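You operate a simulated robot arm through the tools that you are given. There is no shell and no other tool. Be economical: measure what you need, move in short steps, check, and stop when the job is done.

You run a simulated robot arm. Do the job below in one go: nothing can be reset, and whatever is moved stays where it is left.

## Task
Put things in order on the island's table end. At the end: the brown-topped black pod (marked "DARK") stands where the brown shaker (marked "COCOA") stood; the dark blue glass is on the small white saucer; the brown shaker is on the small blue saucer; the green tea packet (marked "MINT") stands where the brown-topped black pod stood; whatever was shut is shut again. Leave all else as you found it, and nothing knocked over.

The check looks at the end state, three seconds after you hand in, the way a careful person would. Anything else that was tipped, shoved, dropped, spilled or broken makes it a failure.

## Robot
A 6-joint arm with a two-finger parallel gripper, fixed in place. Base frame: the origin is at the foot of the arm, x ahead of it, y to its left, z up; the work surface is at about z = 0. Readings come in mm, degrees, newtons and seconds.
With the tool pointing down near the work surface it reaches from about 140 to 580 mm from the base axis. Its first joint turns from -66.0 to 66.0 degrees. Payload 2.1 kg.
Tool frame: the origin (TCP) lies between the finger pads and is the grasp point; the fingertips stand 30 mm ahead of it; z points along the fingers, y is the line along which they close. Largest opening 94 mm; finger width 28, thickness 10; the body of the gripper, 50 by 96 mm, starts 55 mm behind the TCP.
Orientation is that of the tool frame in the base frame, as [roll, pitch, yaw] about the fixed x, y, z axes, in that order (R = Rz(yaw) Ry(pitch) Rx(roll)). With the fingers straight down and closing along the base's y, the tool's x points along the base's -x, its y along +y and its z along -z.

## Interface
- The arm moves only by the tool jog_arm. Its arguments are lists of equal length, an entry for each row: "slide": the shift along the tool's x, y, z in units of 40 mm (1.0 is 40 mm), a list of three; "turn": the turn, a rotation vector about the tool's x, y, z in units of 8 degrees (1.0 is 8 degrees), a list of three; "gripper": the gripper command, from -1 (fully open) to 1 (shut), values between in proportion. In form: {"slide": [[dx, dy, dz], ...], "turn": [[wx, wy, wz], ...], "gripper": [gripper, ...]}. A call has 1 to 10 rows; each row shifts and turns the commanded pose from where the row before left it, along the tool's axes as they then stand. A call with a number of a shift or a turn outside -1 to 1 is refused whole. Each row takes 0.2 s and may step no farther than 50 mm and 8.6 degrees from the row before; otherwise, or with a gripper value out of range, the whole call is refused. Where a pose cannot be reached the arm comes as near as it can. A force on the tool above 40 N (or 10 N above the force at the start of the call, whichever is more), or a blocked arm, ends the call early, and 0.2 s more pass. Each finger travels about 72 mm/s and halts on what it meets, pressing with about 37 N; the grip force reading is that of the motor and also rises with nothing between the fingers. The clock runs only during rows and for 0.2 s after the last one: add rows that do not move to give the fingers time. It gives the time, the measured TCP pose, the force on the tool (base axes), the opening and the grip force at its end, in the units of the frame above (readings bear some noise).
- Cameras (640 x 400 px; columns grow to the right, rows downward): "scene" is fixed at [41.6, -366.9, 479.1]; the picture's right is [0.87, -0.50, 0.00], its down [-0.31, -0.53, -0.79] and it looks along [0.39, 0.68, -0.61] (base axes); focal length 214 px, centre (320, 200). "wrist" rides on the gripper at [-37, 0, -58] in the tool frame; the picture's right is [0.00, -1.00, 0.00], its down [0.97, 0.00, -0.24] and it looks along [0.24, 0.00, 0.97] (tool axes); focal length 218 px, centre (320, 200). There is no depth. A picture from a camera that has moved, and an enlarged one, comes with that camera's place and axes in the base frame and with its lens.
- grab_frame(camera): a new picture of that camera. The clock stands still meanwhile.
- zoom(camera, box): a new picture of the part [left, top, right, bottom] of that camera's present view, enlarged. The clock stands still meanwhile.
- finish_job(): hands the job in; it is judged then, once.

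Go step by step. Nothing tells you positions but the pictures and the camera data: compare them with the known pose of the tool, close in by small moves and look again before you grip or let go. The budget is 120 turns and 76 pictures, counting those below and the enlarged ones. Unless the task says otherwise, let go and move clear before handing in, and close with one line.

The tools are called by a JSON object that holds its "method" and its "body". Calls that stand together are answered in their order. jog_arm: Moves the arm, as the interface text tells. Its arguments: {"type":"object","properties":{"slide":{"type":"array","items":{"type":"array","items":{"type":"number"}}},"turn":{"type":"array","items":{"type":"array","items":{"type":"number"}}},"gripper":{"type":"array","items":{"type":"number"}}},"required":["slide","turn","gripper"]} The other tools are called the same way: grab_frame (camera) takes a picture; zoom (camera, box) takes an enlarged picture of a part of a camera's view; finish_job () hands the job in.

At the start:

```text
clock: 0.0
eef_pos: [310.0, 108.7, 366.1]
orientation: [179.9, 0.1, 180.0]
wrist_force: [-0.4, 0.1, 0.4]
width: 94.0
grip_force: 0.1
```

scene: 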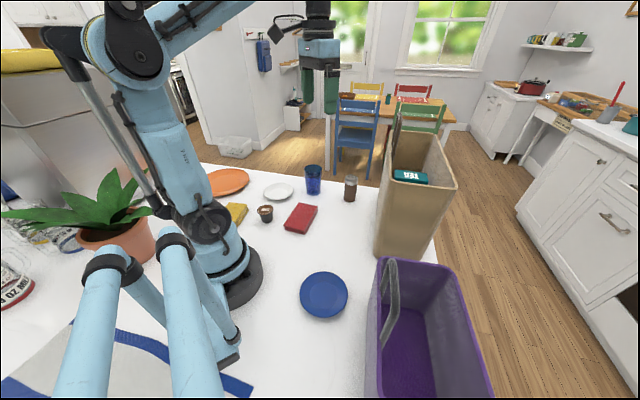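
wrist: 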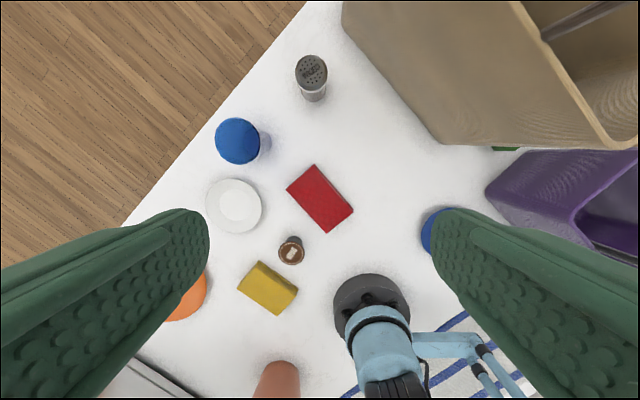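

I'll look closer at the scene first, to find the packet, the pods and the marks.

{"method": "zoom", "body": {"camera": "scene", "box": [360, 120, 480, 270]}}

{"method": "zoom", "body": {"camera": "scene", "box": [190, 150, 370, 260]}}

{"method": "zoom", "body": {"camera": "wrist", "box": [420, 0, 640, 260]}}

```text
2.67 times, centred on (420, 195) of scene
camera zoom: at [41.6, -366.9, 479.1], right [0.87, -0.5, 0.0], down [-0.31, -0.53, -0.79], along [0.39, 0.68, -0.61], focal length 572 px, centre (53, 213)
```

zoom: 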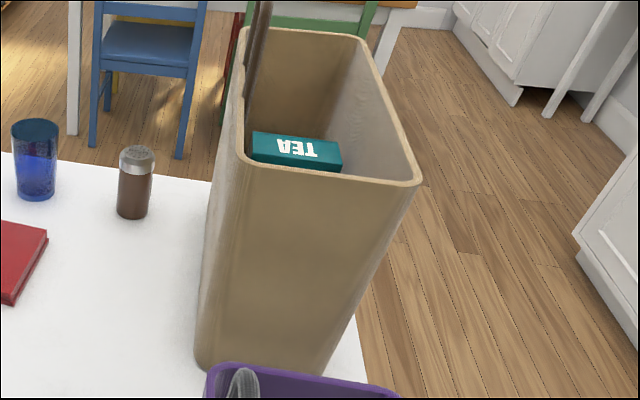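

```text
3.56 times, centred on (280, 205) of scene
camera zoom: at [41.6, -366.9, 479.1], right [0.87, -0.5, 0.0], down [-0.31, -0.53, -0.79], along [0.39, 0.68, -0.61], focal length 763 px, centre (462, 182)
```

zoom: 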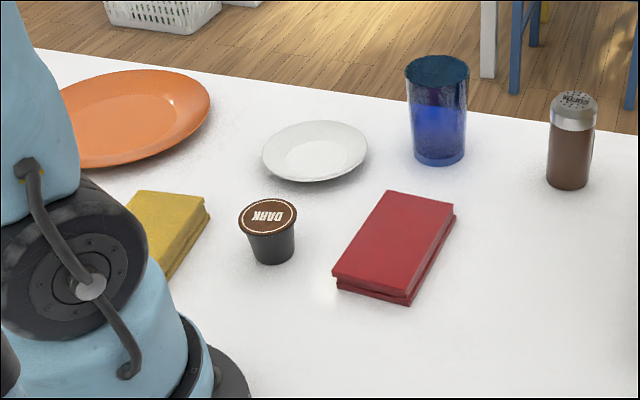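

```text
1.54 times, centred on (530, 130) of wrist
camera zoom: at [347.3, 107.8, 423.3], right [0.0, -1.0, 0.0], down [-0.97, 0.0, 0.24], along [-0.24, 0.0, -0.97], focal length 336 px, centre (-3, 308)
```

zoom: 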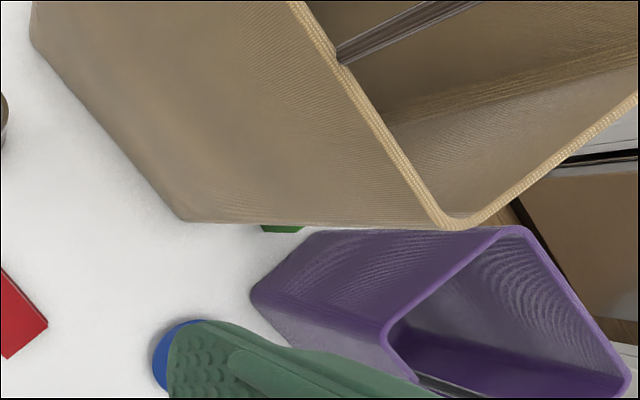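

The MINT packet seems to be low between the tan bin and the purple basket. I make the shaker about (446,117), the glass (349,220), the white saucer (234,280), the pod (145,160) and the blue saucer (174,-152). I'll hover over the shaker first and check.

{"method": "jog_arm", "body": {"slide": [[-0.57, 0.035, 0.86], [-0.57, 0.035, 0.86], [-0.57, 0.035, 0.86], [-0.57, 0.035, 0.86], [-0.57, 0.035, 0.86], [-0.57, 0.035, 0.86], [0, 0, 0]], "turn": [[0, 0, 0], [0, 0, 0], [0, 0, 0], [0, 0, 0], [0, 0, 0], [0, 0, 0], [0, 0, 0]], "gripper": [-1, -1, -1, -1, -1, -1, -1]}}

{"method": "grab_frame", "body": {"camera": "wrist"}}

{"method": "grab_frame", "body": {"camera": "scene"}}

```text
clock: 1.6
eef_pos: [448.6, 118.3, 156.5]
orientation: [180.0, 0.0, 180.0]
wrist_force: [0.2, -0.6, -0.2]
width: 94.0
grip_force: 0.1
```

```text
70 pictures are left
camera wrist: at [484.9, 118.2, 215.1], right [0.0, -1.0, 0.0], down [-0.97, 0.0, 0.24], along [-0.24, 0.0, -0.97], focal length 218 px, centre (320, 200)
```

wrist: 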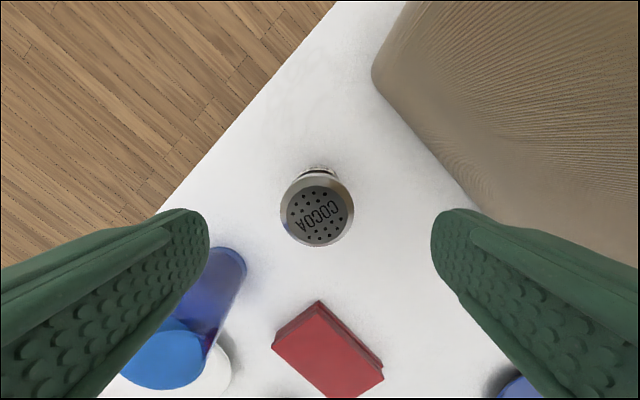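

```text
69 pictures are left
```

scene: 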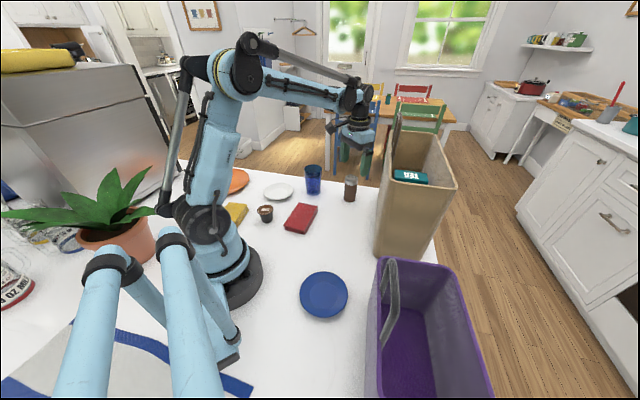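

The shaker is at about (446,119). I'll come down to z≈55 and grip it.

{"method": "jog_arm", "body": {"slide": [[0.05, 0.02, 0.8], [0, 0, 0.9], [0, 0, 0.84], [0, 0, 0], [0, 0, 0], [0, 0, 0], [0, 0, 0]], "turn": [[0, 0, 0], [0, 0, 0], [0, 0, 0], [0, 0, 0], [0, 0, 0], [0, 0, 0], [0, 0, 0]], "gripper": [-1, -1, -1, -1, 1, 1, 1]}}

{"method": "grab_frame", "body": {"camera": "wrist"}}

```text
clock: 3.2
eef_pos: [446.2, 117.6, 55.1]
orientation: [180.0, 0.0, -180.0]
wrist_force: [-0.1, 0.4, 0.0]
width: 45.4
grip_force: 37.2
```

```text
68 pictures are left
camera wrist: at [483.5, 117.4, 113.8], right [0.0, -1.0, 0.0], down [-0.97, 0.0, 0.24], along [-0.24, 0.0, -0.97], focal length 218 px, centre (320, 200)
```

wrist: 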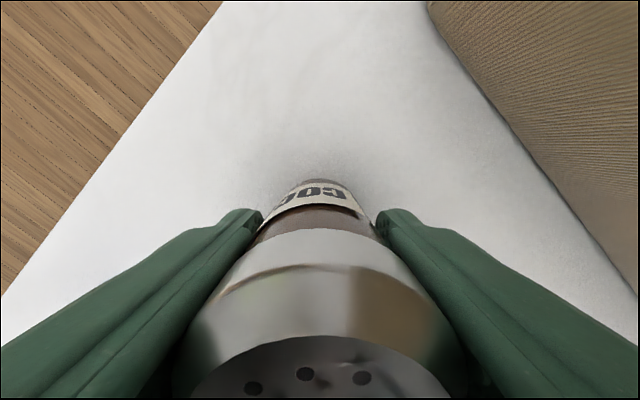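

The shaker is held (45 mm). I'll lift it and carry it inward, then across to above the blue saucer.

{"method": "jog_arm", "body": {"slide": [[0, 0, -0.9], [0, 0, -0.9], [0, 0, -0.9], [0.98, -0.286, 0], [0.98, -0.286, 0], [0.98, -0.286, 0], [0.98, -0.286, 0], [0.98, -0.286, 0], [0, 0, 0]], "turn": [[0, 0, 0], [0, 0, 0], [0, 0, 0], [0, 0, 0], [0, 0, 0], [0, 0, 0], [0, 0, 0], [0, 0, 0], [0, 0, 0]], "gripper": [1, 1, 1, 1, 1, 1, 1, 1, 1]}}

{"method": "jog_arm", "body": {"slide": [[0.317, -0.883, 0], [0.317, -0.883, 0], [0.317, -0.883, 0], [0.317, -0.883, 0], [0.317, -0.883, 0], [0.317, -0.883, 0], [0, 0, 0]], "turn": [[0, 0, 0], [0, 0, 0], [0, 0, 0], [0, 0, 0], [0, 0, 0], [0, 0, 0], [0, 0, 0]], "gripper": [1, 1, 1, 1, 1, 1, 1]}}

{"method": "grab_frame", "body": {"camera": "wrist"}}

{"method": "grab_frame", "body": {"camera": "scene"}}

```text
clock: 5.2
eef_pos: [251.6, 62.0, 161.3]
orientation: [179.9, -0.1, 180.0]
wrist_force: [-1.0, -0.2, -1.2]
width: 44.9
grip_force: 36.8
```

```text
clock: 6.8
eef_pos: [172.6, -147.6, 165.5]
orientation: [179.9, -0.1, -180.0]
wrist_force: [0.1, 0.2, -1.4]
width: 45.1
grip_force: 37.2
```

```text
67 pictures are left
camera wrist: at [209.5, -148.2, 223.4], right [0.0, -1.0, 0.0], down [-0.97, 0.0, 0.24], along [-0.24, 0.0, -0.97], focal length 218 px, centre (320, 200)
```

wrist: 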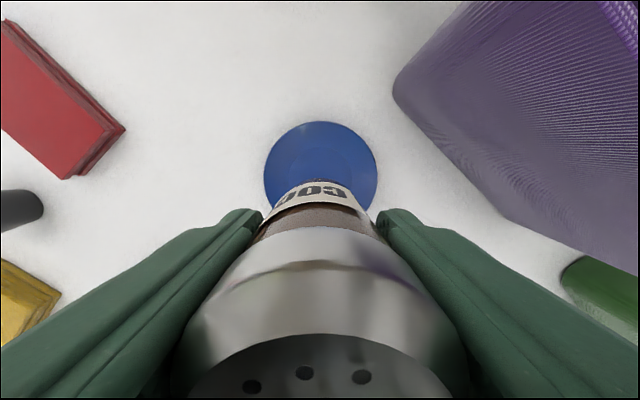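

```text
66 pictures are left
```

scene: 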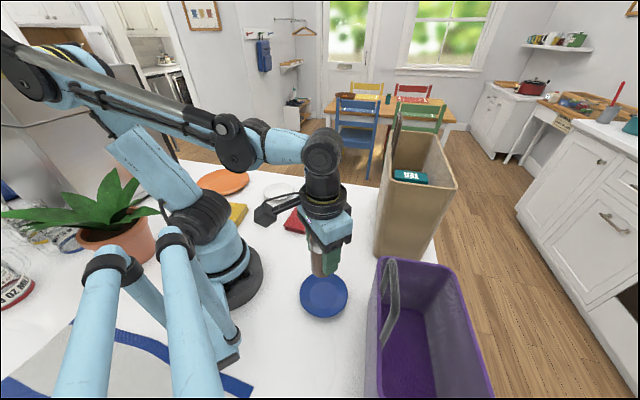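

The blue saucer's centre is about (175.5,-149). I'll lower in steps and watch the force.

{"method": "jog_arm", "body": {"slide": [[-0.07, -0.04, 0.8], [0, 0, 0.8], [0, 0, 0.6], [0, 0, 0.2], [0, 0, 0]], "turn": [[0, 0, 0], [0, 0, 0], [0, 0, 0], [0, 0, 0], [0, 0, 0]], "gripper": [1, 1, 1, 1, 1]}}

{"method": "zoom", "body": {"camera": "scene", "box": [280, 210, 380, 330]}}

```text
clock: 8.0
eef_pos: [175.7, -152.1, 68.9]
orientation: [179.9, 0.1, -180.0]
wrist_force: [-0.1, -0.3, -1.8]
width: 45.0
grip_force: 37.1
```

```text
3.33 times, centred on (330, 270) of scene
camera zoom: at [41.6, -366.9, 479.1], right [0.87, -0.5, 0.0], down [-0.31, -0.53, -0.79], along [0.39, 0.68, -0.61], focal length 715 px, centre (287, -33)
```

zoom: 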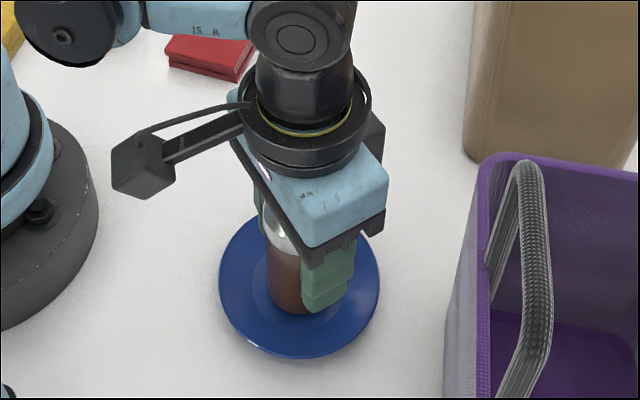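

It's centred over the saucer. I'll lower it gently until it touches.

{"method": "jog_arm", "body": {"slide": [[0, 0, 0.08], [0, 0, 0.05], [0, 0, 0.05], [0, 0, 0]], "turn": [[0, 0, 0], [0, 0, 0], [0, 0, 0], [0, 0, 0]], "gripper": [1, 1, 1, 1]}}

```text
clock: 9.0
eef_pos: [175.5, -153.9, 61.7]
orientation: [-180.0, 0.0, -180.0]
wrist_force: [-0.1, 0.4, -1.4]
width: 45.1
grip_force: 36.4
```

{"method": "jog_arm", "body": {"slide": [[0, 0, 0.04], [0, 0, 0]], "turn": [[0, 0, 0], [0, 0, 0]], "gripper": [1, 1]}}

{"method": "zoom", "body": {"camera": "scene", "box": [300, 260, 360, 320]}}

```text
clock: 9.6
eef_pos: [175.4, -153.0, 60.4]
orientation: [179.9, 0.0, 180.0]
wrist_force: [-1.0, 1.5, 9.8]
width: 45.0
grip_force: 37.3
```

```text
6.67 times, centred on (330, 290) of scene
camera zoom: at [41.6, -366.9, 479.1], right [0.87, -0.5, 0.0], down [-0.31, -0.53, -0.79], along [0.39, 0.68, -0.61], focal length 1430 px, centre (253, -400)
```

zoom: 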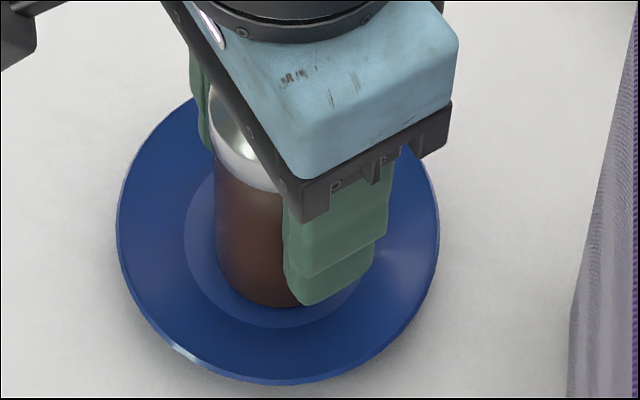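

It's touching the saucer (about 10 N). I'll release and rise straight up.

{"method": "jog_arm", "body": {"slide": [[0, 0, -0.02], [0, 0, 0], [0, 0, 0], [0, 0, -0.8], [0, 0, -1], [0, 0, -1], [0, 0, -1], [0, 0, 0]], "turn": [[0, 0, 0], [0, 0, 0], [0, 0, 0], [0, 0, 0], [0, 0, 0], [0, 0, 0], [0, 0, 0], [0, 0, 0]], "gripper": [0.2, -0.4, -0.7, -0.7, -0.7, -0.7, -1, -1]}}

{"method": "grab_frame", "body": {"camera": "wrist"}}

{"method": "zoom", "body": {"camera": "scene", "box": [280, 230, 400, 330]}}

```text
clock: 11.4
eef_pos: [177.7, -151.3, 214.4]
orientation: [179.9, -0.1, -179.9]
wrist_force: [0.5, -0.4, -0.1]
width: 94.0
grip_force: 0.1
```

```text
63 pictures are left
camera wrist: at [215.0, -151.2, 272.1], right [0.0, -1.0, 0.0], down [-0.97, 0.0, 0.24], along [-0.24, 0.0, -0.97], focal length 218 px, centre (320, 200)
```

wrist: 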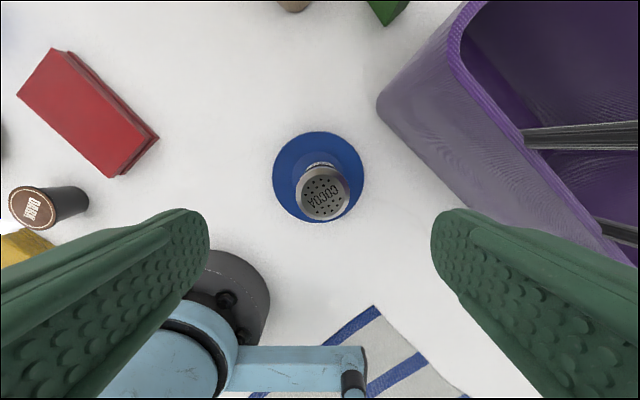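

```text
4.00 times, centred on (340, 280) of scene
camera zoom: at [41.6, -366.9, 479.1], right [0.87, -0.5, 0.0], down [-0.31, -0.53, -0.79], along [0.39, 0.68, -0.61], focal length 858 px, centre (240, -120)
```

zoom: 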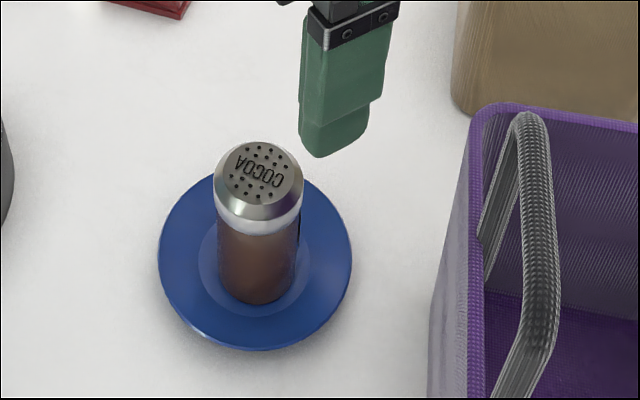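

The shaker stands on the blue saucer. Next I'll rise and look into the gap between the tan bin and the purple basket for the packet.

{"method": "jog_arm", "body": {"slide": [[0, 0, -1], [0, 0, -1], [-0.8, -0.3, 0], [-0.8, -0.3, 0], [-0.8, -0.3, 0], [0, 0, 0]], "turn": [[0, 0, 0], [0, 0, 0], [0, 0, 0], [0, 0, 0], [0, 0, 0], [0, 0, 0]], "gripper": [-1, -1, -1, -1, -1, -1]}}

{"method": "grab_frame", "body": {"camera": "wrist"}}

```text
clock: 12.8
eef_pos: [272.0, -190.4, 293.0]
orientation: [179.9, 0.1, 180.0]
wrist_force: [-0.3, -0.5, 0.6]
width: 94.1
grip_force: 0.1
```

```text
61 pictures are left
camera wrist: at [308.2, -190.2, 351.9], right [0.0, -1.0, 0.0], down [-0.97, 0.0, 0.24], along [-0.24, 0.0, -0.97], focal length 218 px, centre (320, 200)
```

wrist: 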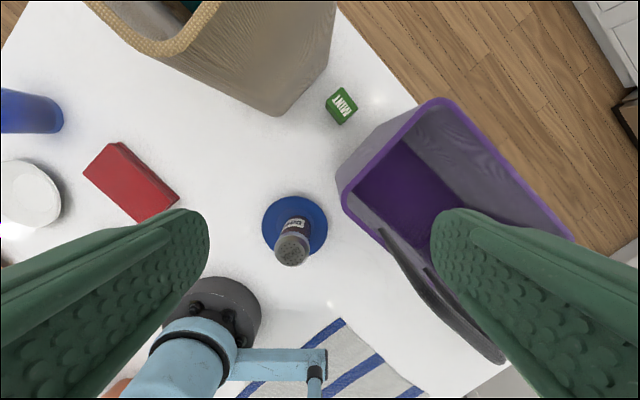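

{"method": "zoom", "body": {"camera": "wrist", "box": [270, 40, 430, 200]}}

```text
2.50 times, centred on (350, 120) of wrist
camera zoom: at [308.2, -190.2, 351.9], right [0.0, -1.0, 0.0], down [-0.97, 0.0, 0.24], along [-0.24, 0.0, -0.97], focal length 546 px, centre (245, 400)
```

zoom: 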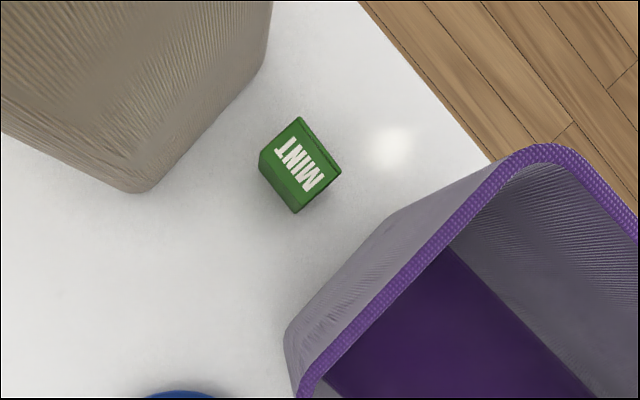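

{"method": "zoom", "body": {"camera": "wrist", "box": [320, 80, 364, 130]}}

```text
8.00 times, centred on (342, 105) of wrist
camera zoom: at [308.2, -190.2, 351.9], right [0.0, -1.0, 0.0], down [-0.97, 0.0, 0.24], along [-0.24, 0.0, -0.97], focal length 1746 px, centre (144, 960)
```

zoom: 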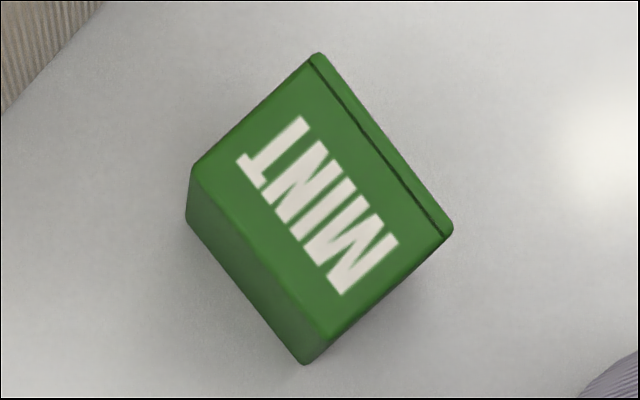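

The MINT packet is a small upright box, about 35×26×44 mm, at (360,-217), in a roughly 100 mm corridor between bin and basket. I'll go above it, turn the gripper so it closes along the corridor, and measure the clearances.

{"method": "jog_arm", "body": {"slide": [[-0.74, -0.24, -0.1], [-0.74, -0.24, -0.1], [-0.73, -0.23, 0], [0, 0, 0], [0, 0, 0], [0, 0, 0], [0, 0, 0], [0, 0, 0], [0, 0, 0]], "turn": [[0, 0, 0], [0, 0, 0], [0, 0, 0], [0, 0, -0.988], [0, 0, -0.988], [0, 0, -0.988], [0, 0, -0.988], [0, 0, -0.988], [0, 0, 0]], "gripper": [-1, -1, -1, -1, -1, -1, -1, -1, -1]}}

{"method": "grab_frame", "body": {"camera": "wrist"}}

{"method": "grab_frame", "body": {"camera": "scene"}}

```text
clock: 14.8
eef_pos: [359.9, -218.9, 299.2]
orientation: [179.9, 0.1, -140.4]
wrist_force: [0.8, 0.8, 0.0]
width: 94.2
grip_force: 0.1
```

```text
58 pictures are left
camera wrist: at [388.7, -194.3, 358.5], right [0.64, -0.77, 0.0], down [-0.75, -0.62, 0.24], along [-0.18, -0.15, -0.97], focal length 218 px, centre (320, 200)
```

wrist: 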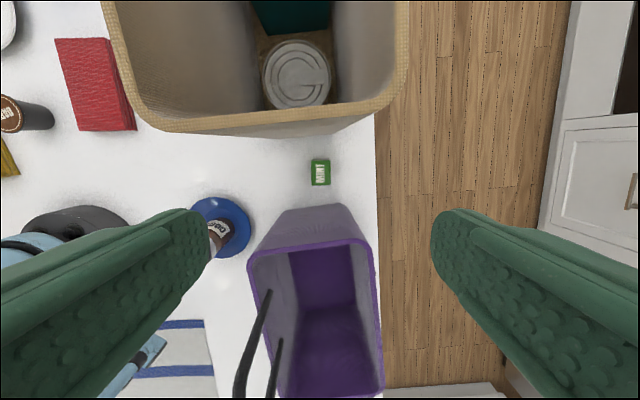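

```text
57 pictures are left
```

scene: 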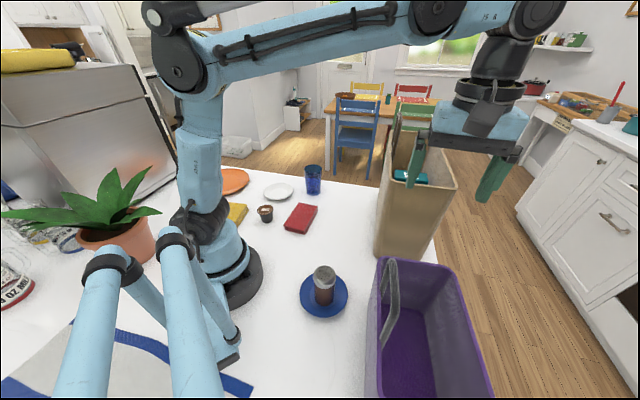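

{"method": "zoom", "body": {"camera": "wrist", "box": [240, 90, 400, 290]}}

{"method": "zoom", "body": {"camera": "scene", "box": [380, 0, 580, 210]}}

```text
2.00 times, centred on (320, 190) of wrist
camera zoom: at [388.7, -194.3, 358.5], right [0.64, -0.77, 0.0], down [-0.75, -0.62, 0.24], along [-0.18, -0.15, -0.97], focal length 436 px, centre (320, 220)
```

zoom: 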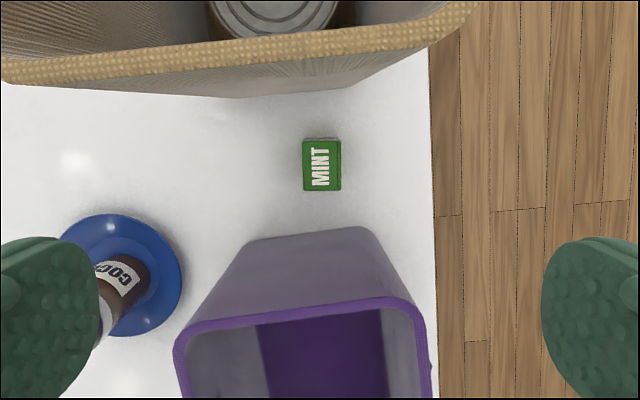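

```text
1.90 times, centred on (480, 105) of scene
camera zoom: at [41.6, -366.9, 479.1], right [0.87, -0.5, 0.0], down [-0.31, -0.53, -0.79], along [0.39, 0.68, -0.61], focal length 408 px, centre (15, 381)
```

zoom: 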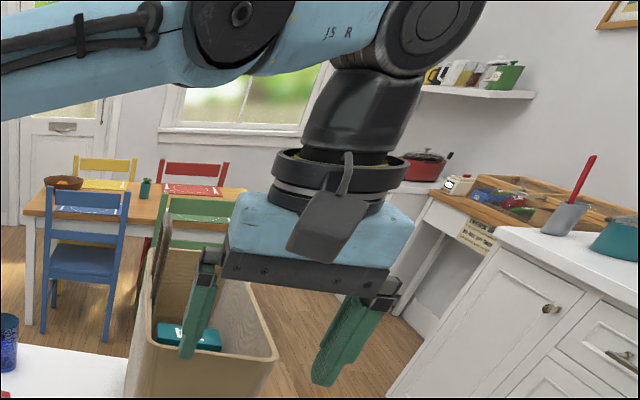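

The packet is dead centre under the tool and aligned. The stalk on the gripper's +x side is the tightest spot, so I'll shift 10 mm away from the tan wall and come down in stages.

{"method": "jog_arm", "body": {"slide": [[0.25, 0, 0], [0, 0, 0.75], [0, 0, 0.75], [0, 0, 0.75], [0, 0, 0]], "turn": [[0, 0, 0], [0, 0, 0], [0, 0, 0], [0, 0, 0], [0, 0, 0]], "gripper": [-0.6, -0.6, -0.6, -0.6, -0.6]}}

{"method": "grab_frame", "body": {"camera": "wrist"}}

{"method": "zoom", "body": {"camera": "scene", "box": [350, 60, 550, 290]}}

```text
clock: 16.0
eef_pos: [353.9, -225.0, 209.5]
orientation: [180.0, 0.1, -140.5]
wrist_force: [-0.4, -0.2, -0.3]
width: 75.3
grip_force: 0.0
```

```text
54 pictures are left
camera wrist: at [383.2, -201.7, 267.6], right [0.64, -0.77, 0.0], down [-0.75, -0.62, 0.24], along [-0.18, -0.15, -0.97], focal length 218 px, centre (320, 200)
```

wrist: 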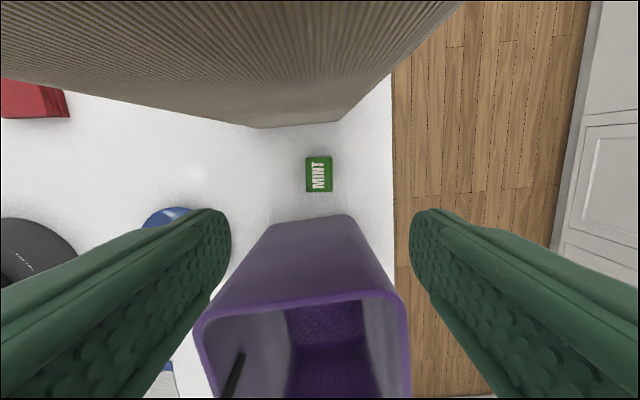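

```text
1.74 times, centred on (450, 175) of scene
camera zoom: at [41.6, -366.9, 479.1], right [0.87, -0.5, 0.0], down [-0.31, -0.53, -0.79], along [0.39, 0.68, -0.61], focal length 373 px, centre (94, 244)
```

zoom: 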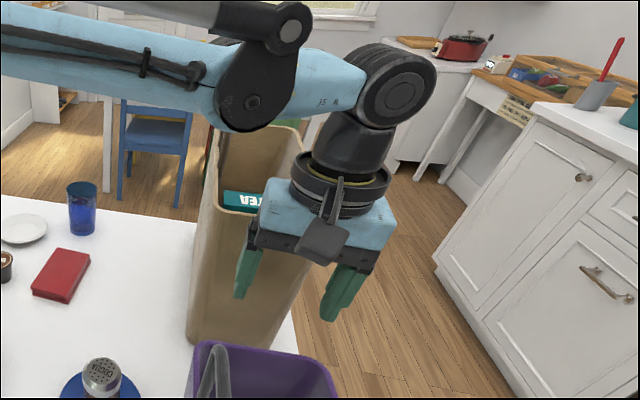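

{"method": "zoom", "body": {"camera": "wrist", "box": [190, 100, 430, 330]}}

{"method": "zoom", "body": {"camera": "scene", "box": [360, 210, 500, 400]}}

```text
1.74 times, centred on (310, 215) of wrist
camera zoom: at [383.2, -201.7, 267.6], right [0.64, -0.77, 0.0], down [-0.75, -0.62, 0.24], along [-0.18, -0.15, -0.97], focal length 380 px, centre (337, 174)
```

zoom: 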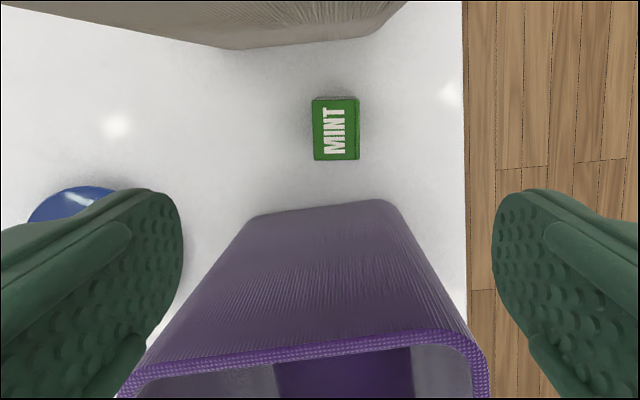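

```text
2.11 times, centred on (430, 305) of scene
camera zoom: at [41.6, -366.9, 479.1], right [0.87, -0.5, 0.0], down [-0.31, -0.53, -0.79], along [0.39, 0.68, -0.61], focal length 452 px, centre (88, -21)
```

zoom: 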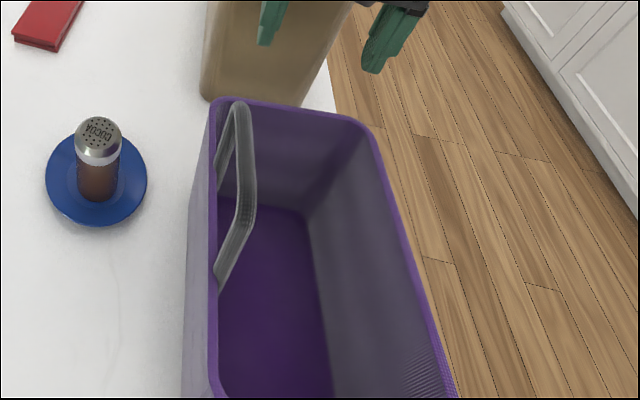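

The purple rim is about 157 high, so the stalk will just clear it if I pinch the packet near its top. I'll go down to z≈80 and look.

{"method": "jog_arm", "body": {"slide": [[0, 0, 0.4], [0, 0, 0.4], [0, 0, 0.4], [0, 0, 0]], "turn": [[0, 0, 0], [0, 0, 0], [0, 0, 0], [0, 0, 0]], "gripper": [-0.6, -0.6, -0.6, -0.6]}}

{"method": "jog_arm", "body": {"slide": [[0, 0, 0.5], [0, 0, 0.5], [0, 0, 0.5], [0, 0, 0.5], [0, 0, 0]], "turn": [[0, 0, 0], [0, 0, 0], [0, 0, 0], [0, 0, 0], [0, 0, 0]], "gripper": [-0.6, -0.6, -0.6, -0.6, -0.6]}}

{"method": "grab_frame", "body": {"camera": "wrist"}}

{"method": "zoom", "body": {"camera": "scene", "box": [350, 130, 510, 300]}}

```text
clock: 17.0
eef_pos: [352.4, -222.5, 162.0]
orientation: [180.0, 0.1, -140.5]
wrist_force: [-0.2, 0.5, 0.0]
width: 74.9
grip_force: 0.1
```

```text
clock: 18.2
eef_pos: [353.1, -223.9, 82.7]
orientation: [-179.9, 0.1, -140.4]
wrist_force: [0.3, 0.1, -0.5]
width: 75.0
grip_force: 0.0
```

```text
50 pictures are left
camera wrist: at [381.5, -199.7, 139.6], right [0.64, -0.77, 0.0], down [-0.75, -0.62, 0.24], along [-0.18, -0.15, -0.97], focal length 218 px, centre (320, 200)
```

wrist: 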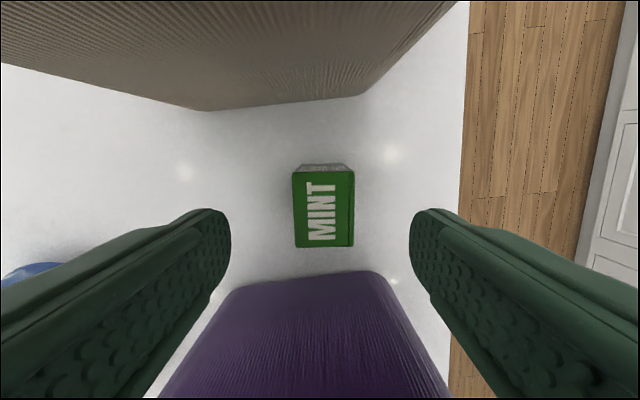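

```text
2.35 times, centred on (430, 215) of scene
camera zoom: at [41.6, -366.9, 479.1], right [0.87, -0.5, 0.0], down [-0.31, -0.53, -0.79], along [0.39, 0.68, -0.61], focal length 505 px, centre (61, 165)
```

zoom: 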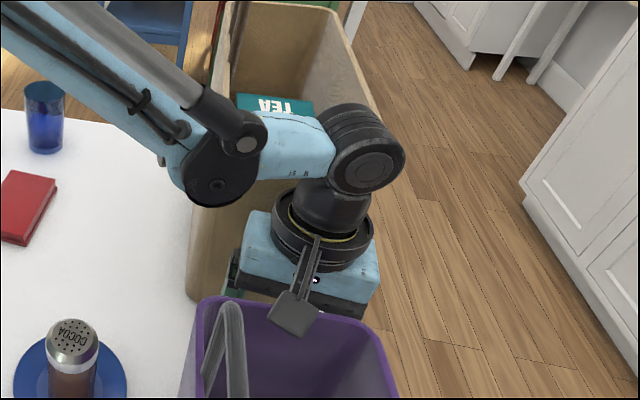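

There's no contact so far. I'll go lower in small steps and watch the force.

{"method": "jog_arm", "body": {"slide": [[0, 0, 0.15], [0, 0, 0.1], [0, 0, 0.1], [0, 0, 0.1], [0, 0, 0]], "turn": [[0, 0, 0], [0, 0, 0], [0, 0, 0], [0, 0, 0], [0, 0, 0]], "gripper": [-0.6, -0.6, -0.6, -0.6, -0.6]}}

{"method": "zoom", "body": {"camera": "scene", "box": [390, 180, 480, 300]}}

{"method": "grab_frame", "body": {"camera": "wrist"}}

```text
clock: 19.4
eef_pos: [354.0, -224.7, 65.1]
orientation: [180.0, 0.0, -140.5]
wrist_force: [0.1, -1.5, 0.3]
width: 75.2
grip_force: 0.1
```

```text
3.33 times, centred on (435, 240) of scene
camera zoom: at [41.6, -366.9, 479.1], right [0.87, -0.5, 0.0], down [-0.31, -0.53, -0.79], along [0.39, 0.68, -0.61], focal length 715 px, centre (-63, 67)
```

zoom: 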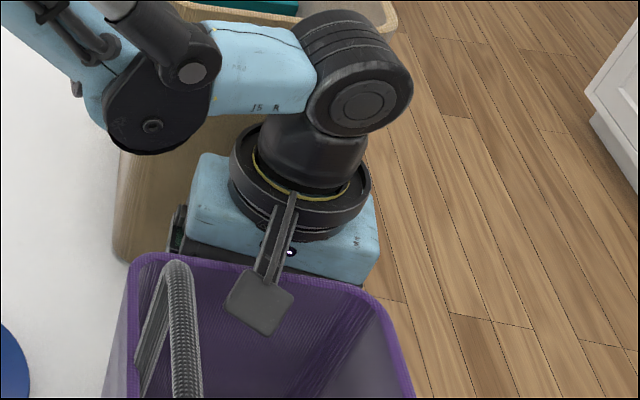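

```text
47 pictures are left
camera wrist: at [381.0, -201.8, 123.6], right [0.64, -0.77, 0.0], down [-0.75, -0.62, 0.24], along [-0.18, -0.15, -0.97], focal length 218 px, centre (320, 200)
```

wrist: 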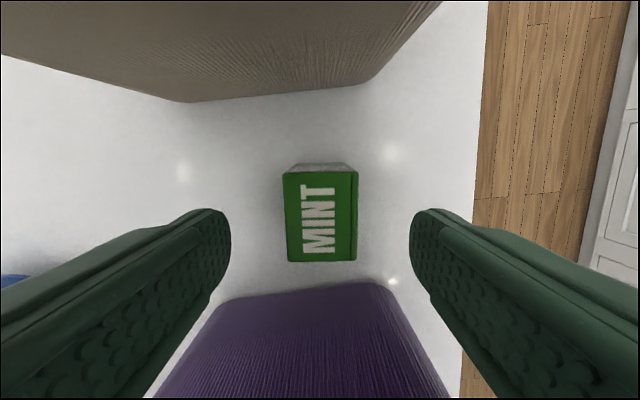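

{"method": "jog_arm", "body": {"slide": [[0, 0, 0.06], [0, 0, 0.06], [0, 0, 0]], "turn": [[0, 0, 0], [0, 0, 0], [0, 0, 0]], "gripper": [-0.6, -0.6, -0.6]}}

{"method": "jog_arm", "body": {"slide": [[0, 0, 0.06], [0, 0, 0.06], [0, 0, 0]], "turn": [[0, 0, 0], [0, 0, 0], [0, 0, 0]], "gripper": [-0.6, -0.6, -0.6]}}

{"method": "zoom", "body": {"camera": "scene", "box": [390, 200, 480, 300]}}

```text
clock: 20.2
eef_pos: [351.8, -225.5, 61.5]
orientation: [-180.0, 0.1, -140.5]
wrist_force: [1.3, -0.4, 0.3]
width: 75.2
grip_force: 0.0
```

```text
clock: 21.0
eef_pos: [352.1, -223.4, 54.1]
orientation: [179.9, 0.1, -140.4]
wrist_force: [0.4, 0.1, -0.1]
width: 75.1
grip_force: 0.1
```

```text
4.00 times, centred on (435, 250) of scene
camera zoom: at [41.6, -366.9, 479.1], right [0.87, -0.5, 0.0], down [-0.31, -0.53, -0.79], along [0.39, 0.68, -0.61], focal length 858 px, centre (-140, 0)
```

zoom: 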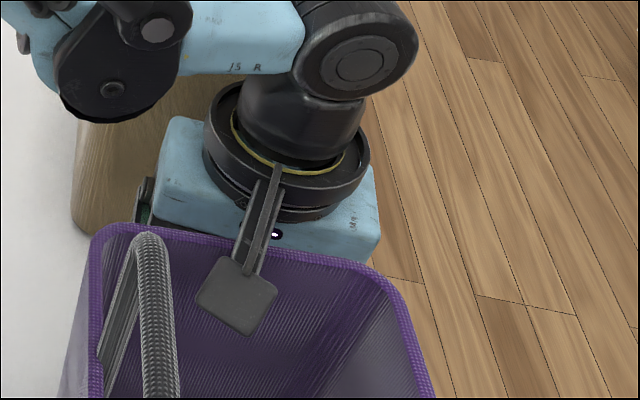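

At z≈54 there's still no contact, and the fingertips overlap the packet by about 20 mm. I'll grip it here.

{"method": "jog_arm", "body": {"slide": [[0, 0, 0], [0, 0, 0], [0, 0, 0], [0, 0, 0], [0, 0, 0]], "turn": [[0, 0, 0], [0, 0, 0], [0, 0, 0], [0, 0, 0], [0, 0, 0]], "gripper": [0, 0.5, 1, 1, 1]}}

{"method": "grab_frame", "body": {"camera": "wrist"}}

```text
clock: 22.2
eef_pos: [352.8, -223.7, 56.1]
orientation: [179.9, 0.1, -140.5]
wrist_force: [-0.4, 0.3, -0.1]
width: 26.3
grip_force: 37.3
```

```text
45 pictures are left
camera wrist: at [381.0, -200.6, 113.3], right [0.64, -0.77, 0.0], down [-0.75, -0.62, 0.24], along [-0.18, -0.15, -0.97], focal length 218 px, centre (320, 200)
```

wrist: 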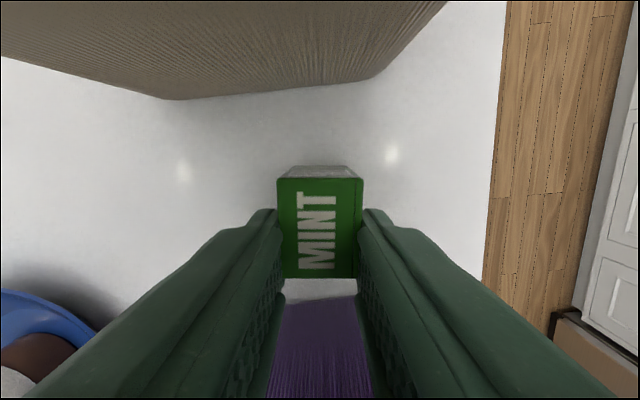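

The packet is held (26 mm). I'll lift straight up clear of both bins, then carry it to a free spot near (290,-15) for a temporary set-down, since the pod has to leave its place first.

{"method": "jog_arm", "body": {"slide": [[0, 0, -0.4], [0, 0, -0.9], [0, 0, -0.9], [0, 0, -0.9], [0, 0, -0.9], [0, 0, -0.9], [0, 0, -0.9], [0, 0, -0.7], [0, 0, 0]], "turn": [[0, 0, 0], [0, 0, 0], [0, 0, 0], [0, 0, 0], [0, 0, 0], [0, 0, 0], [0, 0, 0], [0, 0, 0], [0, 0, 0]], "gripper": [1, 1, 1, 1, 1, 1, 1, 1, 1]}}

{"method": "grab_frame", "body": {"camera": "wrist"}}

```text
clock: 24.2
eef_pos: [350.8, -226.5, 315.2]
orientation: [-179.9, 0.1, -140.5]
wrist_force: [0.6, 0.9, -0.9]
width: 26.4
grip_force: 37.1
```

```text
44 pictures are left
camera wrist: at [380.4, -202.4, 372.4], right [0.64, -0.77, 0.0], down [-0.75, -0.62, 0.24], along [-0.18, -0.15, -0.97], focal length 218 px, centre (320, 200)
```

wrist: 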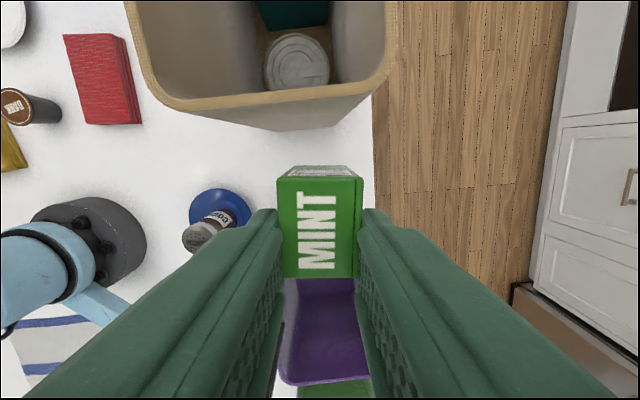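

{"method": "jog_arm", "body": {"slide": [[-0.353, 0.835, 0], [-0.353, 0.835, 0], [-0.353, 0.835, 0], [-0.353, 0.835, 0], [-0.353, 0.835, 0], [-0.353, 0.835, 0], [0, 0, 0.9], [0, 0, 0.9], [0, 0, 0.9], [0, 0, 0]], "turn": [[0, 0, 0], [0, 0, 0], [0, 0, 0], [0, 0, 0], [0, 0, 0], [0, 0, 0], [0, 0, 0], [0, 0, 0], [0, 0, 0], [0, 0, 0]], "gripper": [1, 1, 1, 1, 1, 1, 1, 1, 1, 1]}}

{"method": "grab_frame", "body": {"camera": "wrist"}}

{"method": "grab_frame", "body": {"camera": "scene"}}

```text
clock: 26.4
eef_pos: [293.1, -14.9, 206.1]
orientation: [180.0, 0.1, -140.5]
wrist_force: [-0.5, -0.5, 0.5]
width: 26.3
grip_force: 37.0
```

```text
43 pictures are left
camera wrist: at [321.7, 8.8, 263.9], right [0.64, -0.77, 0.0], down [-0.75, -0.62, 0.24], along [-0.18, -0.15, -0.97], focal length 218 px, centre (320, 200)
```

wrist: 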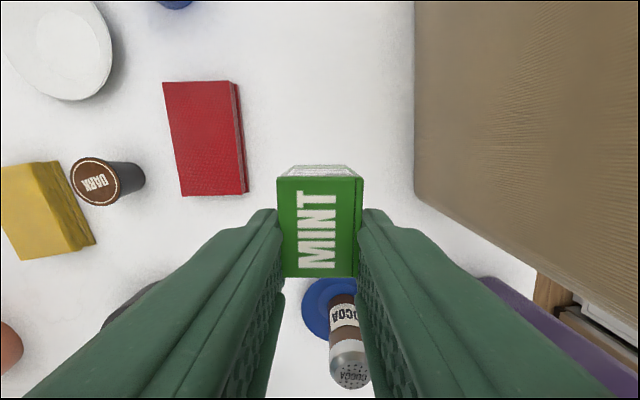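

```text
42 pictures are left
```

scene: 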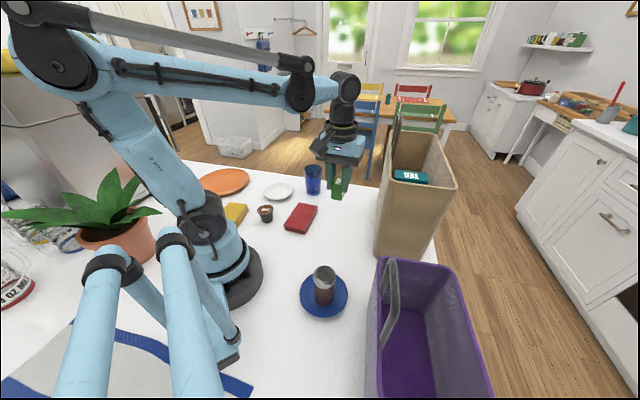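

{"method": "jog_arm", "body": {"slide": [[0, 0, 0.9], [0, 0, 0.9], [0, 0, 0.9], [0, 0, 0.9], [0, 0, 0.08], [0, 0, 0]], "turn": [[0, 0, 0], [0, 0, 0], [0, 0, 0], [0, 0, 0], [0, 0, 0], [0, 0, 0]], "gripper": [1, 1, 1, 1, 1, 1]}}

{"method": "jog_arm", "body": {"slide": [[0, 0, 0.05], [0, 0, 0]], "turn": [[0, 0, 0], [0, 0, 0]], "gripper": [1, 1]}}

```text
clock: 27.8
eef_pos: [290.7, -14.2, 58.2]
orientation: [180.0, 0.1, -140.6]
wrist_force: [0.0, -0.4, -0.5]
width: 26.4
grip_force: 36.6
```

```text
clock: 28.4
eef_pos: [291.6, -14.9, 58.7]
orientation: [179.9, 0.1, -140.6]
wrist_force: [0.4, 0.6, -0.9]
width: 26.5
grip_force: 37.0
```

{"method": "jog_arm", "body": {"slide": [[0, 0, 0.04], [0, 0, 0]], "turn": [[0, 0, 0], [0, 0, 0]], "gripper": [1, 1]}}

{"method": "jog_arm", "body": {"slide": [[0, 0, 0.03], [0, 0, 0]], "turn": [[0, 0, 0], [0, 0, 0]], "gripper": [1, 1]}}

```text
clock: 29.0
eef_pos: [290.9, -15.2, 55.9]
orientation: [180.0, 0.1, -140.5]
wrist_force: [-0.3, 0.1, -0.8]
width: 26.3
grip_force: 37.1
```

```text
clock: 29.6
eef_pos: [289.8, -16.6, 53.9]
orientation: [-179.9, 0.1, -140.4]
wrist_force: [-1.6, 1.6, 7.9]
width: 26.2
grip_force: 37.4
```

The packet is on the table. I'll release it, rise, and move toward the pod at about (145,160).

{"method": "jog_arm", "body": {"slide": [[0, 0, 0], [0, 0, 0], [0, 0, 0], [0, 0, -0.9], [0, 0, -0.9], [0, 0, -0.9], [0, 0, -0.9], [0, 0, 0]], "turn": [[0, 0, 0], [0, 0, 0], [0, 0, 0], [0, 0, 0], [0, 0, 0], [0, 0, 0], [0, 0, 0], [0, 0, 0]], "gripper": [0.4, -0.2, -0.4, -0.4, -0.4, -0.4, -0.4, -0.4]}}

{"method": "grab_frame", "body": {"camera": "wrist"}}

```text
clock: 31.4
eef_pos: [292.1, -16.1, 199.6]
orientation: [180.0, 0.0, -140.5]
wrist_force: [-0.4, -0.3, 0.5]
width: 65.8
grip_force: 0.1
```

```text
41 pictures are left
camera wrist: at [320.7, 7.5, 258.3], right [0.64, -0.77, 0.0], down [-0.75, -0.62, 0.24], along [-0.18, -0.15, -0.97], focal length 218 px, centre (320, 200)
```

wrist: 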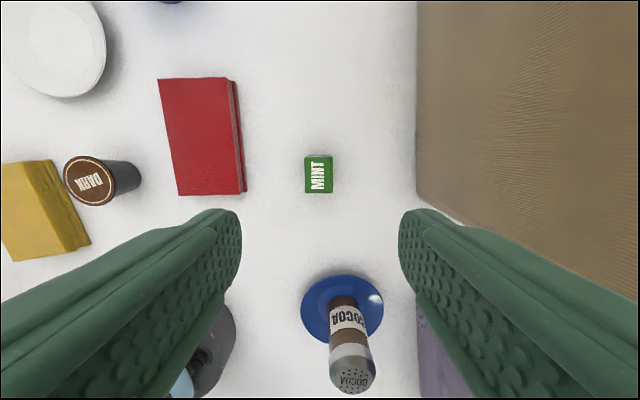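

The packet stands fine. I make the pod (148,162), with the yellow packet and the red book close by. I'll move over the pod and turn back to the default yaw, where both fingers have room.

{"method": "jog_arm", "body": {"slide": [[-0.0125, 0.946, 0], [-0.0125, 0.946, 0], [-0.0125, 0.946, 0], [-0.0125, 0.946, 0], [-0.0125, 0.946, 0], [-0.0125, 0.946, 0], [0, 0, 0]], "turn": [[0, 0, 0], [0, 0, 0], [0, 0, 0], [0, 0, 0], [0, 0, 0], [0, 0, 0], [0, 0, 0]], "gripper": [-0.4, -0.4, -0.4, -0.4, -0.4, -0.4, -0.4]}}

{"method": "jog_arm", "body": {"slide": [[0, 0, 0], [0, 0, 0], [0, 0, 0], [0, 0, 0], [0, 0, 0], [0, 0, 0]], "turn": [[0, 0, 0.988], [0, 0, 0.988], [0, 0, 0.988], [0, 0, 0.988], [0, 0, 0.988], [0, 0, 0]], "gripper": [-0.4, -0.4, -0.4, -0.4, -0.4, -0.4]}}

{"method": "grab_frame", "body": {"camera": "wrist"}}

```text
clock: 33.0
eef_pos: [147.0, 162.1, 201.3]
orientation: [179.9, 0.1, -140.6]
wrist_force: [0.1, 1.0, 0.2]
width: 65.9
grip_force: 0.1
```

```text
clock: 34.4
eef_pos: [149.2, 162.6, 198.8]
orientation: [179.9, 0.1, 180.0]
wrist_force: [-0.7, -0.7, -0.2]
width: 65.8
grip_force: 0.1
```

```text
40 pictures are left
camera wrist: at [185.7, 162.1, 257.8], right [0.0, -1.0, 0.0], down [-0.97, 0.0, 0.24], along [-0.24, 0.0, -0.97], focal length 218 px, centre (320, 200)
```

wrist: 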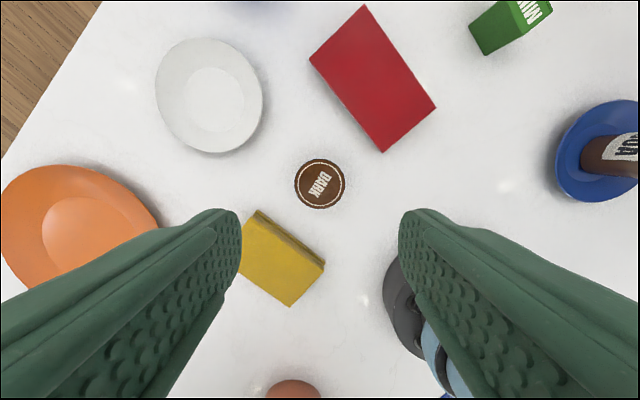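

The pod is centred under the tool, with clear room for both fingers. I'll lower to z≈40 and grip.

{"method": "jog_arm", "body": {"slide": [[0.02, 0, 0.9], [0, 0, 0.9], [0, 0, 0.9], [0, 0, 0.9], [0, 0, 0.33], [0, 0, 0]], "turn": [[0, 0, 0], [0, 0, 0], [0, 0, 0], [0, 0, 0], [0, 0, 0], [0, 0, 0]], "gripper": [-0.4, -0.4, -0.4, -0.4, -0.4, -0.4]}}

{"method": "jog_arm", "body": {"slide": [[0, 0, 0], [0, 0, 0], [0, 0, 0], [0, 0, 0]], "turn": [[0, 0, 0], [0, 0, 0], [0, 0, 0], [0, 0, 0]], "gripper": [0.2, 0.6, 1, 1]}}

{"method": "grab_frame", "body": {"camera": "wrist"}}

```text
clock: 35.8
eef_pos: [148.6, 163.3, 41.2]
orientation: [-180.0, 0.0, 180.0]
wrist_force: [0.5, 0.5, -0.7]
width: 65.8
grip_force: 0.1
```

```text
clock: 36.8
eef_pos: [148.2, 163.2, 40.8]
orientation: [179.9, 0.0, 180.0]
wrist_force: [0.4, -0.3, -0.6]
width: 48.9
grip_force: 36.8
```

```text
39 pictures are left
camera wrist: at [185.6, 162.9, 99.8], right [0.0, -1.0, 0.0], down [-0.97, 0.0, 0.24], along [-0.24, 0.0, -0.97], focal length 218 px, centre (320, 200)
```

wrist: 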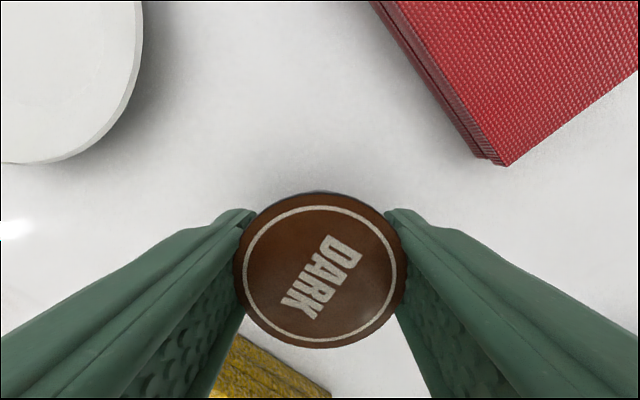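

The pod is held (49 mm). I'll lift it and carry it to the shaker's old spot at (446,118).

{"method": "jog_arm", "body": {"slide": [[0, 0, -0.5], [0, 0, -0.9], [0, 0, -0.9], [0, 0, -0.7], [0, 0, 0]], "turn": [[0, 0, 0], [0, 0, 0], [0, 0, 0], [0, 0, 0], [0, 0, 0]], "gripper": [1, 1, 1, 1, 1]}}

{"method": "jog_arm", "body": {"slide": [[-0.925, -0.1375, 0], [-0.925, -0.1375, 0], [-0.925, -0.1375, 0], [-0.925, -0.1375, 0], [-0.925, -0.1375, 0], [-0.925, -0.1375, 0], [-0.925, -0.1375, 0], [-0.925, -0.1375, 0], [0, 0, 0]], "turn": [[0, 0, 0], [0, 0, 0], [0, 0, 0], [0, 0, 0], [0, 0, 0], [0, 0, 0], [0, 0, 0], [0, 0, 0], [0, 0, 0]], "gripper": [1, 1, 1, 1, 1, 1, 1, 1, 1]}}

{"method": "grab_frame", "body": {"camera": "wrist"}}

```text
clock: 38.0
eef_pos: [147.3, 161.0, 163.7]
orientation: [179.9, 0.1, -180.0]
wrist_force: [0.4, 0.1, -0.6]
width: 48.8
grip_force: 36.9
```

```text
clock: 40.0
eef_pos: [446.3, 117.7, 160.8]
orientation: [180.0, 0.0, -180.0]
wrist_force: [0.2, -0.2, -0.3]
width: 48.9
grip_force: 36.9
```

```text
38 pictures are left
camera wrist: at [482.6, 118.4, 218.4], right [0.0, -1.0, 0.0], down [-0.97, 0.0, 0.24], along [-0.24, 0.0, -0.97], focal length 218 px, centre (320, 200)
```

wrist: 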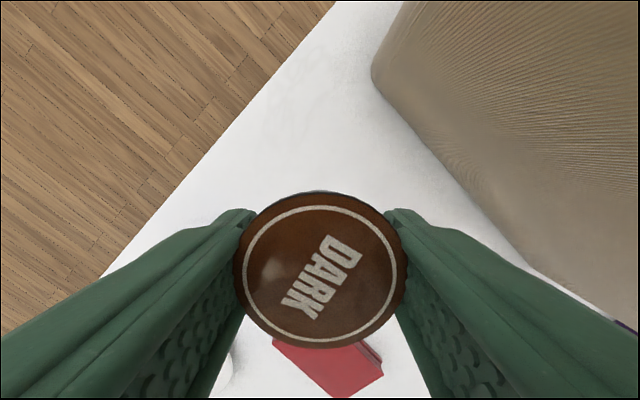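

{"method": "jog_arm", "body": {"slide": [[0, 0, 0.9], [0, 0, 0.9], [0, 0, 0.9], [0, 0, 0.2], [0, 0, 0]], "turn": [[0, 0, 0], [0, 0, 0], [0, 0, 0], [0, 0, 0], [0, 0, 0]], "gripper": [1, 1, 1, 1, 1]}}

{"method": "jog_arm", "body": {"slide": [[0, 0, 0.05], [0, 0, 0]], "turn": [[0, 0, 0], [0, 0, 0]], "gripper": [1, 1]}}

```text
clock: 41.2
eef_pos: [443.6, 115.7, 46.6]
orientation: [-179.9, 0.1, 180.0]
wrist_force: [-0.6, -0.8, -0.4]
width: 48.5
grip_force: 36.9
```

```text
clock: 41.8
eef_pos: [443.9, 116.9, 45.2]
orientation: [-180.0, 0.1, -180.0]
wrist_force: [-0.1, -0.2, -0.4]
width: 48.7
grip_force: 37.3
```

{"method": "jog_arm", "body": {"slide": [[0, 0, 0.04], [0, 0, 0]], "turn": [[0, 0, 0], [0, 0, 0]], "gripper": [1, 1]}}

{"method": "jog_arm", "body": {"slide": [[0, 0, 0.03], [0, 0, 0]], "turn": [[0, 0, 0], [0, 0, 0]], "gripper": [1, 1]}}

```text
clock: 42.4
eef_pos: [443.1, 117.1, 43.8]
orientation: [179.9, 0.0, 180.0]
wrist_force: [0.1, -1.0, 0.0]
width: 49.0
grip_force: 36.6
```

```text
clock: 43.0
eef_pos: [442.7, 117.1, 41.9]
orientation: [179.9, 0.0, 179.9]
wrist_force: [-0.1, 0.0, 0.1]
width: 48.8
grip_force: 37.4
```

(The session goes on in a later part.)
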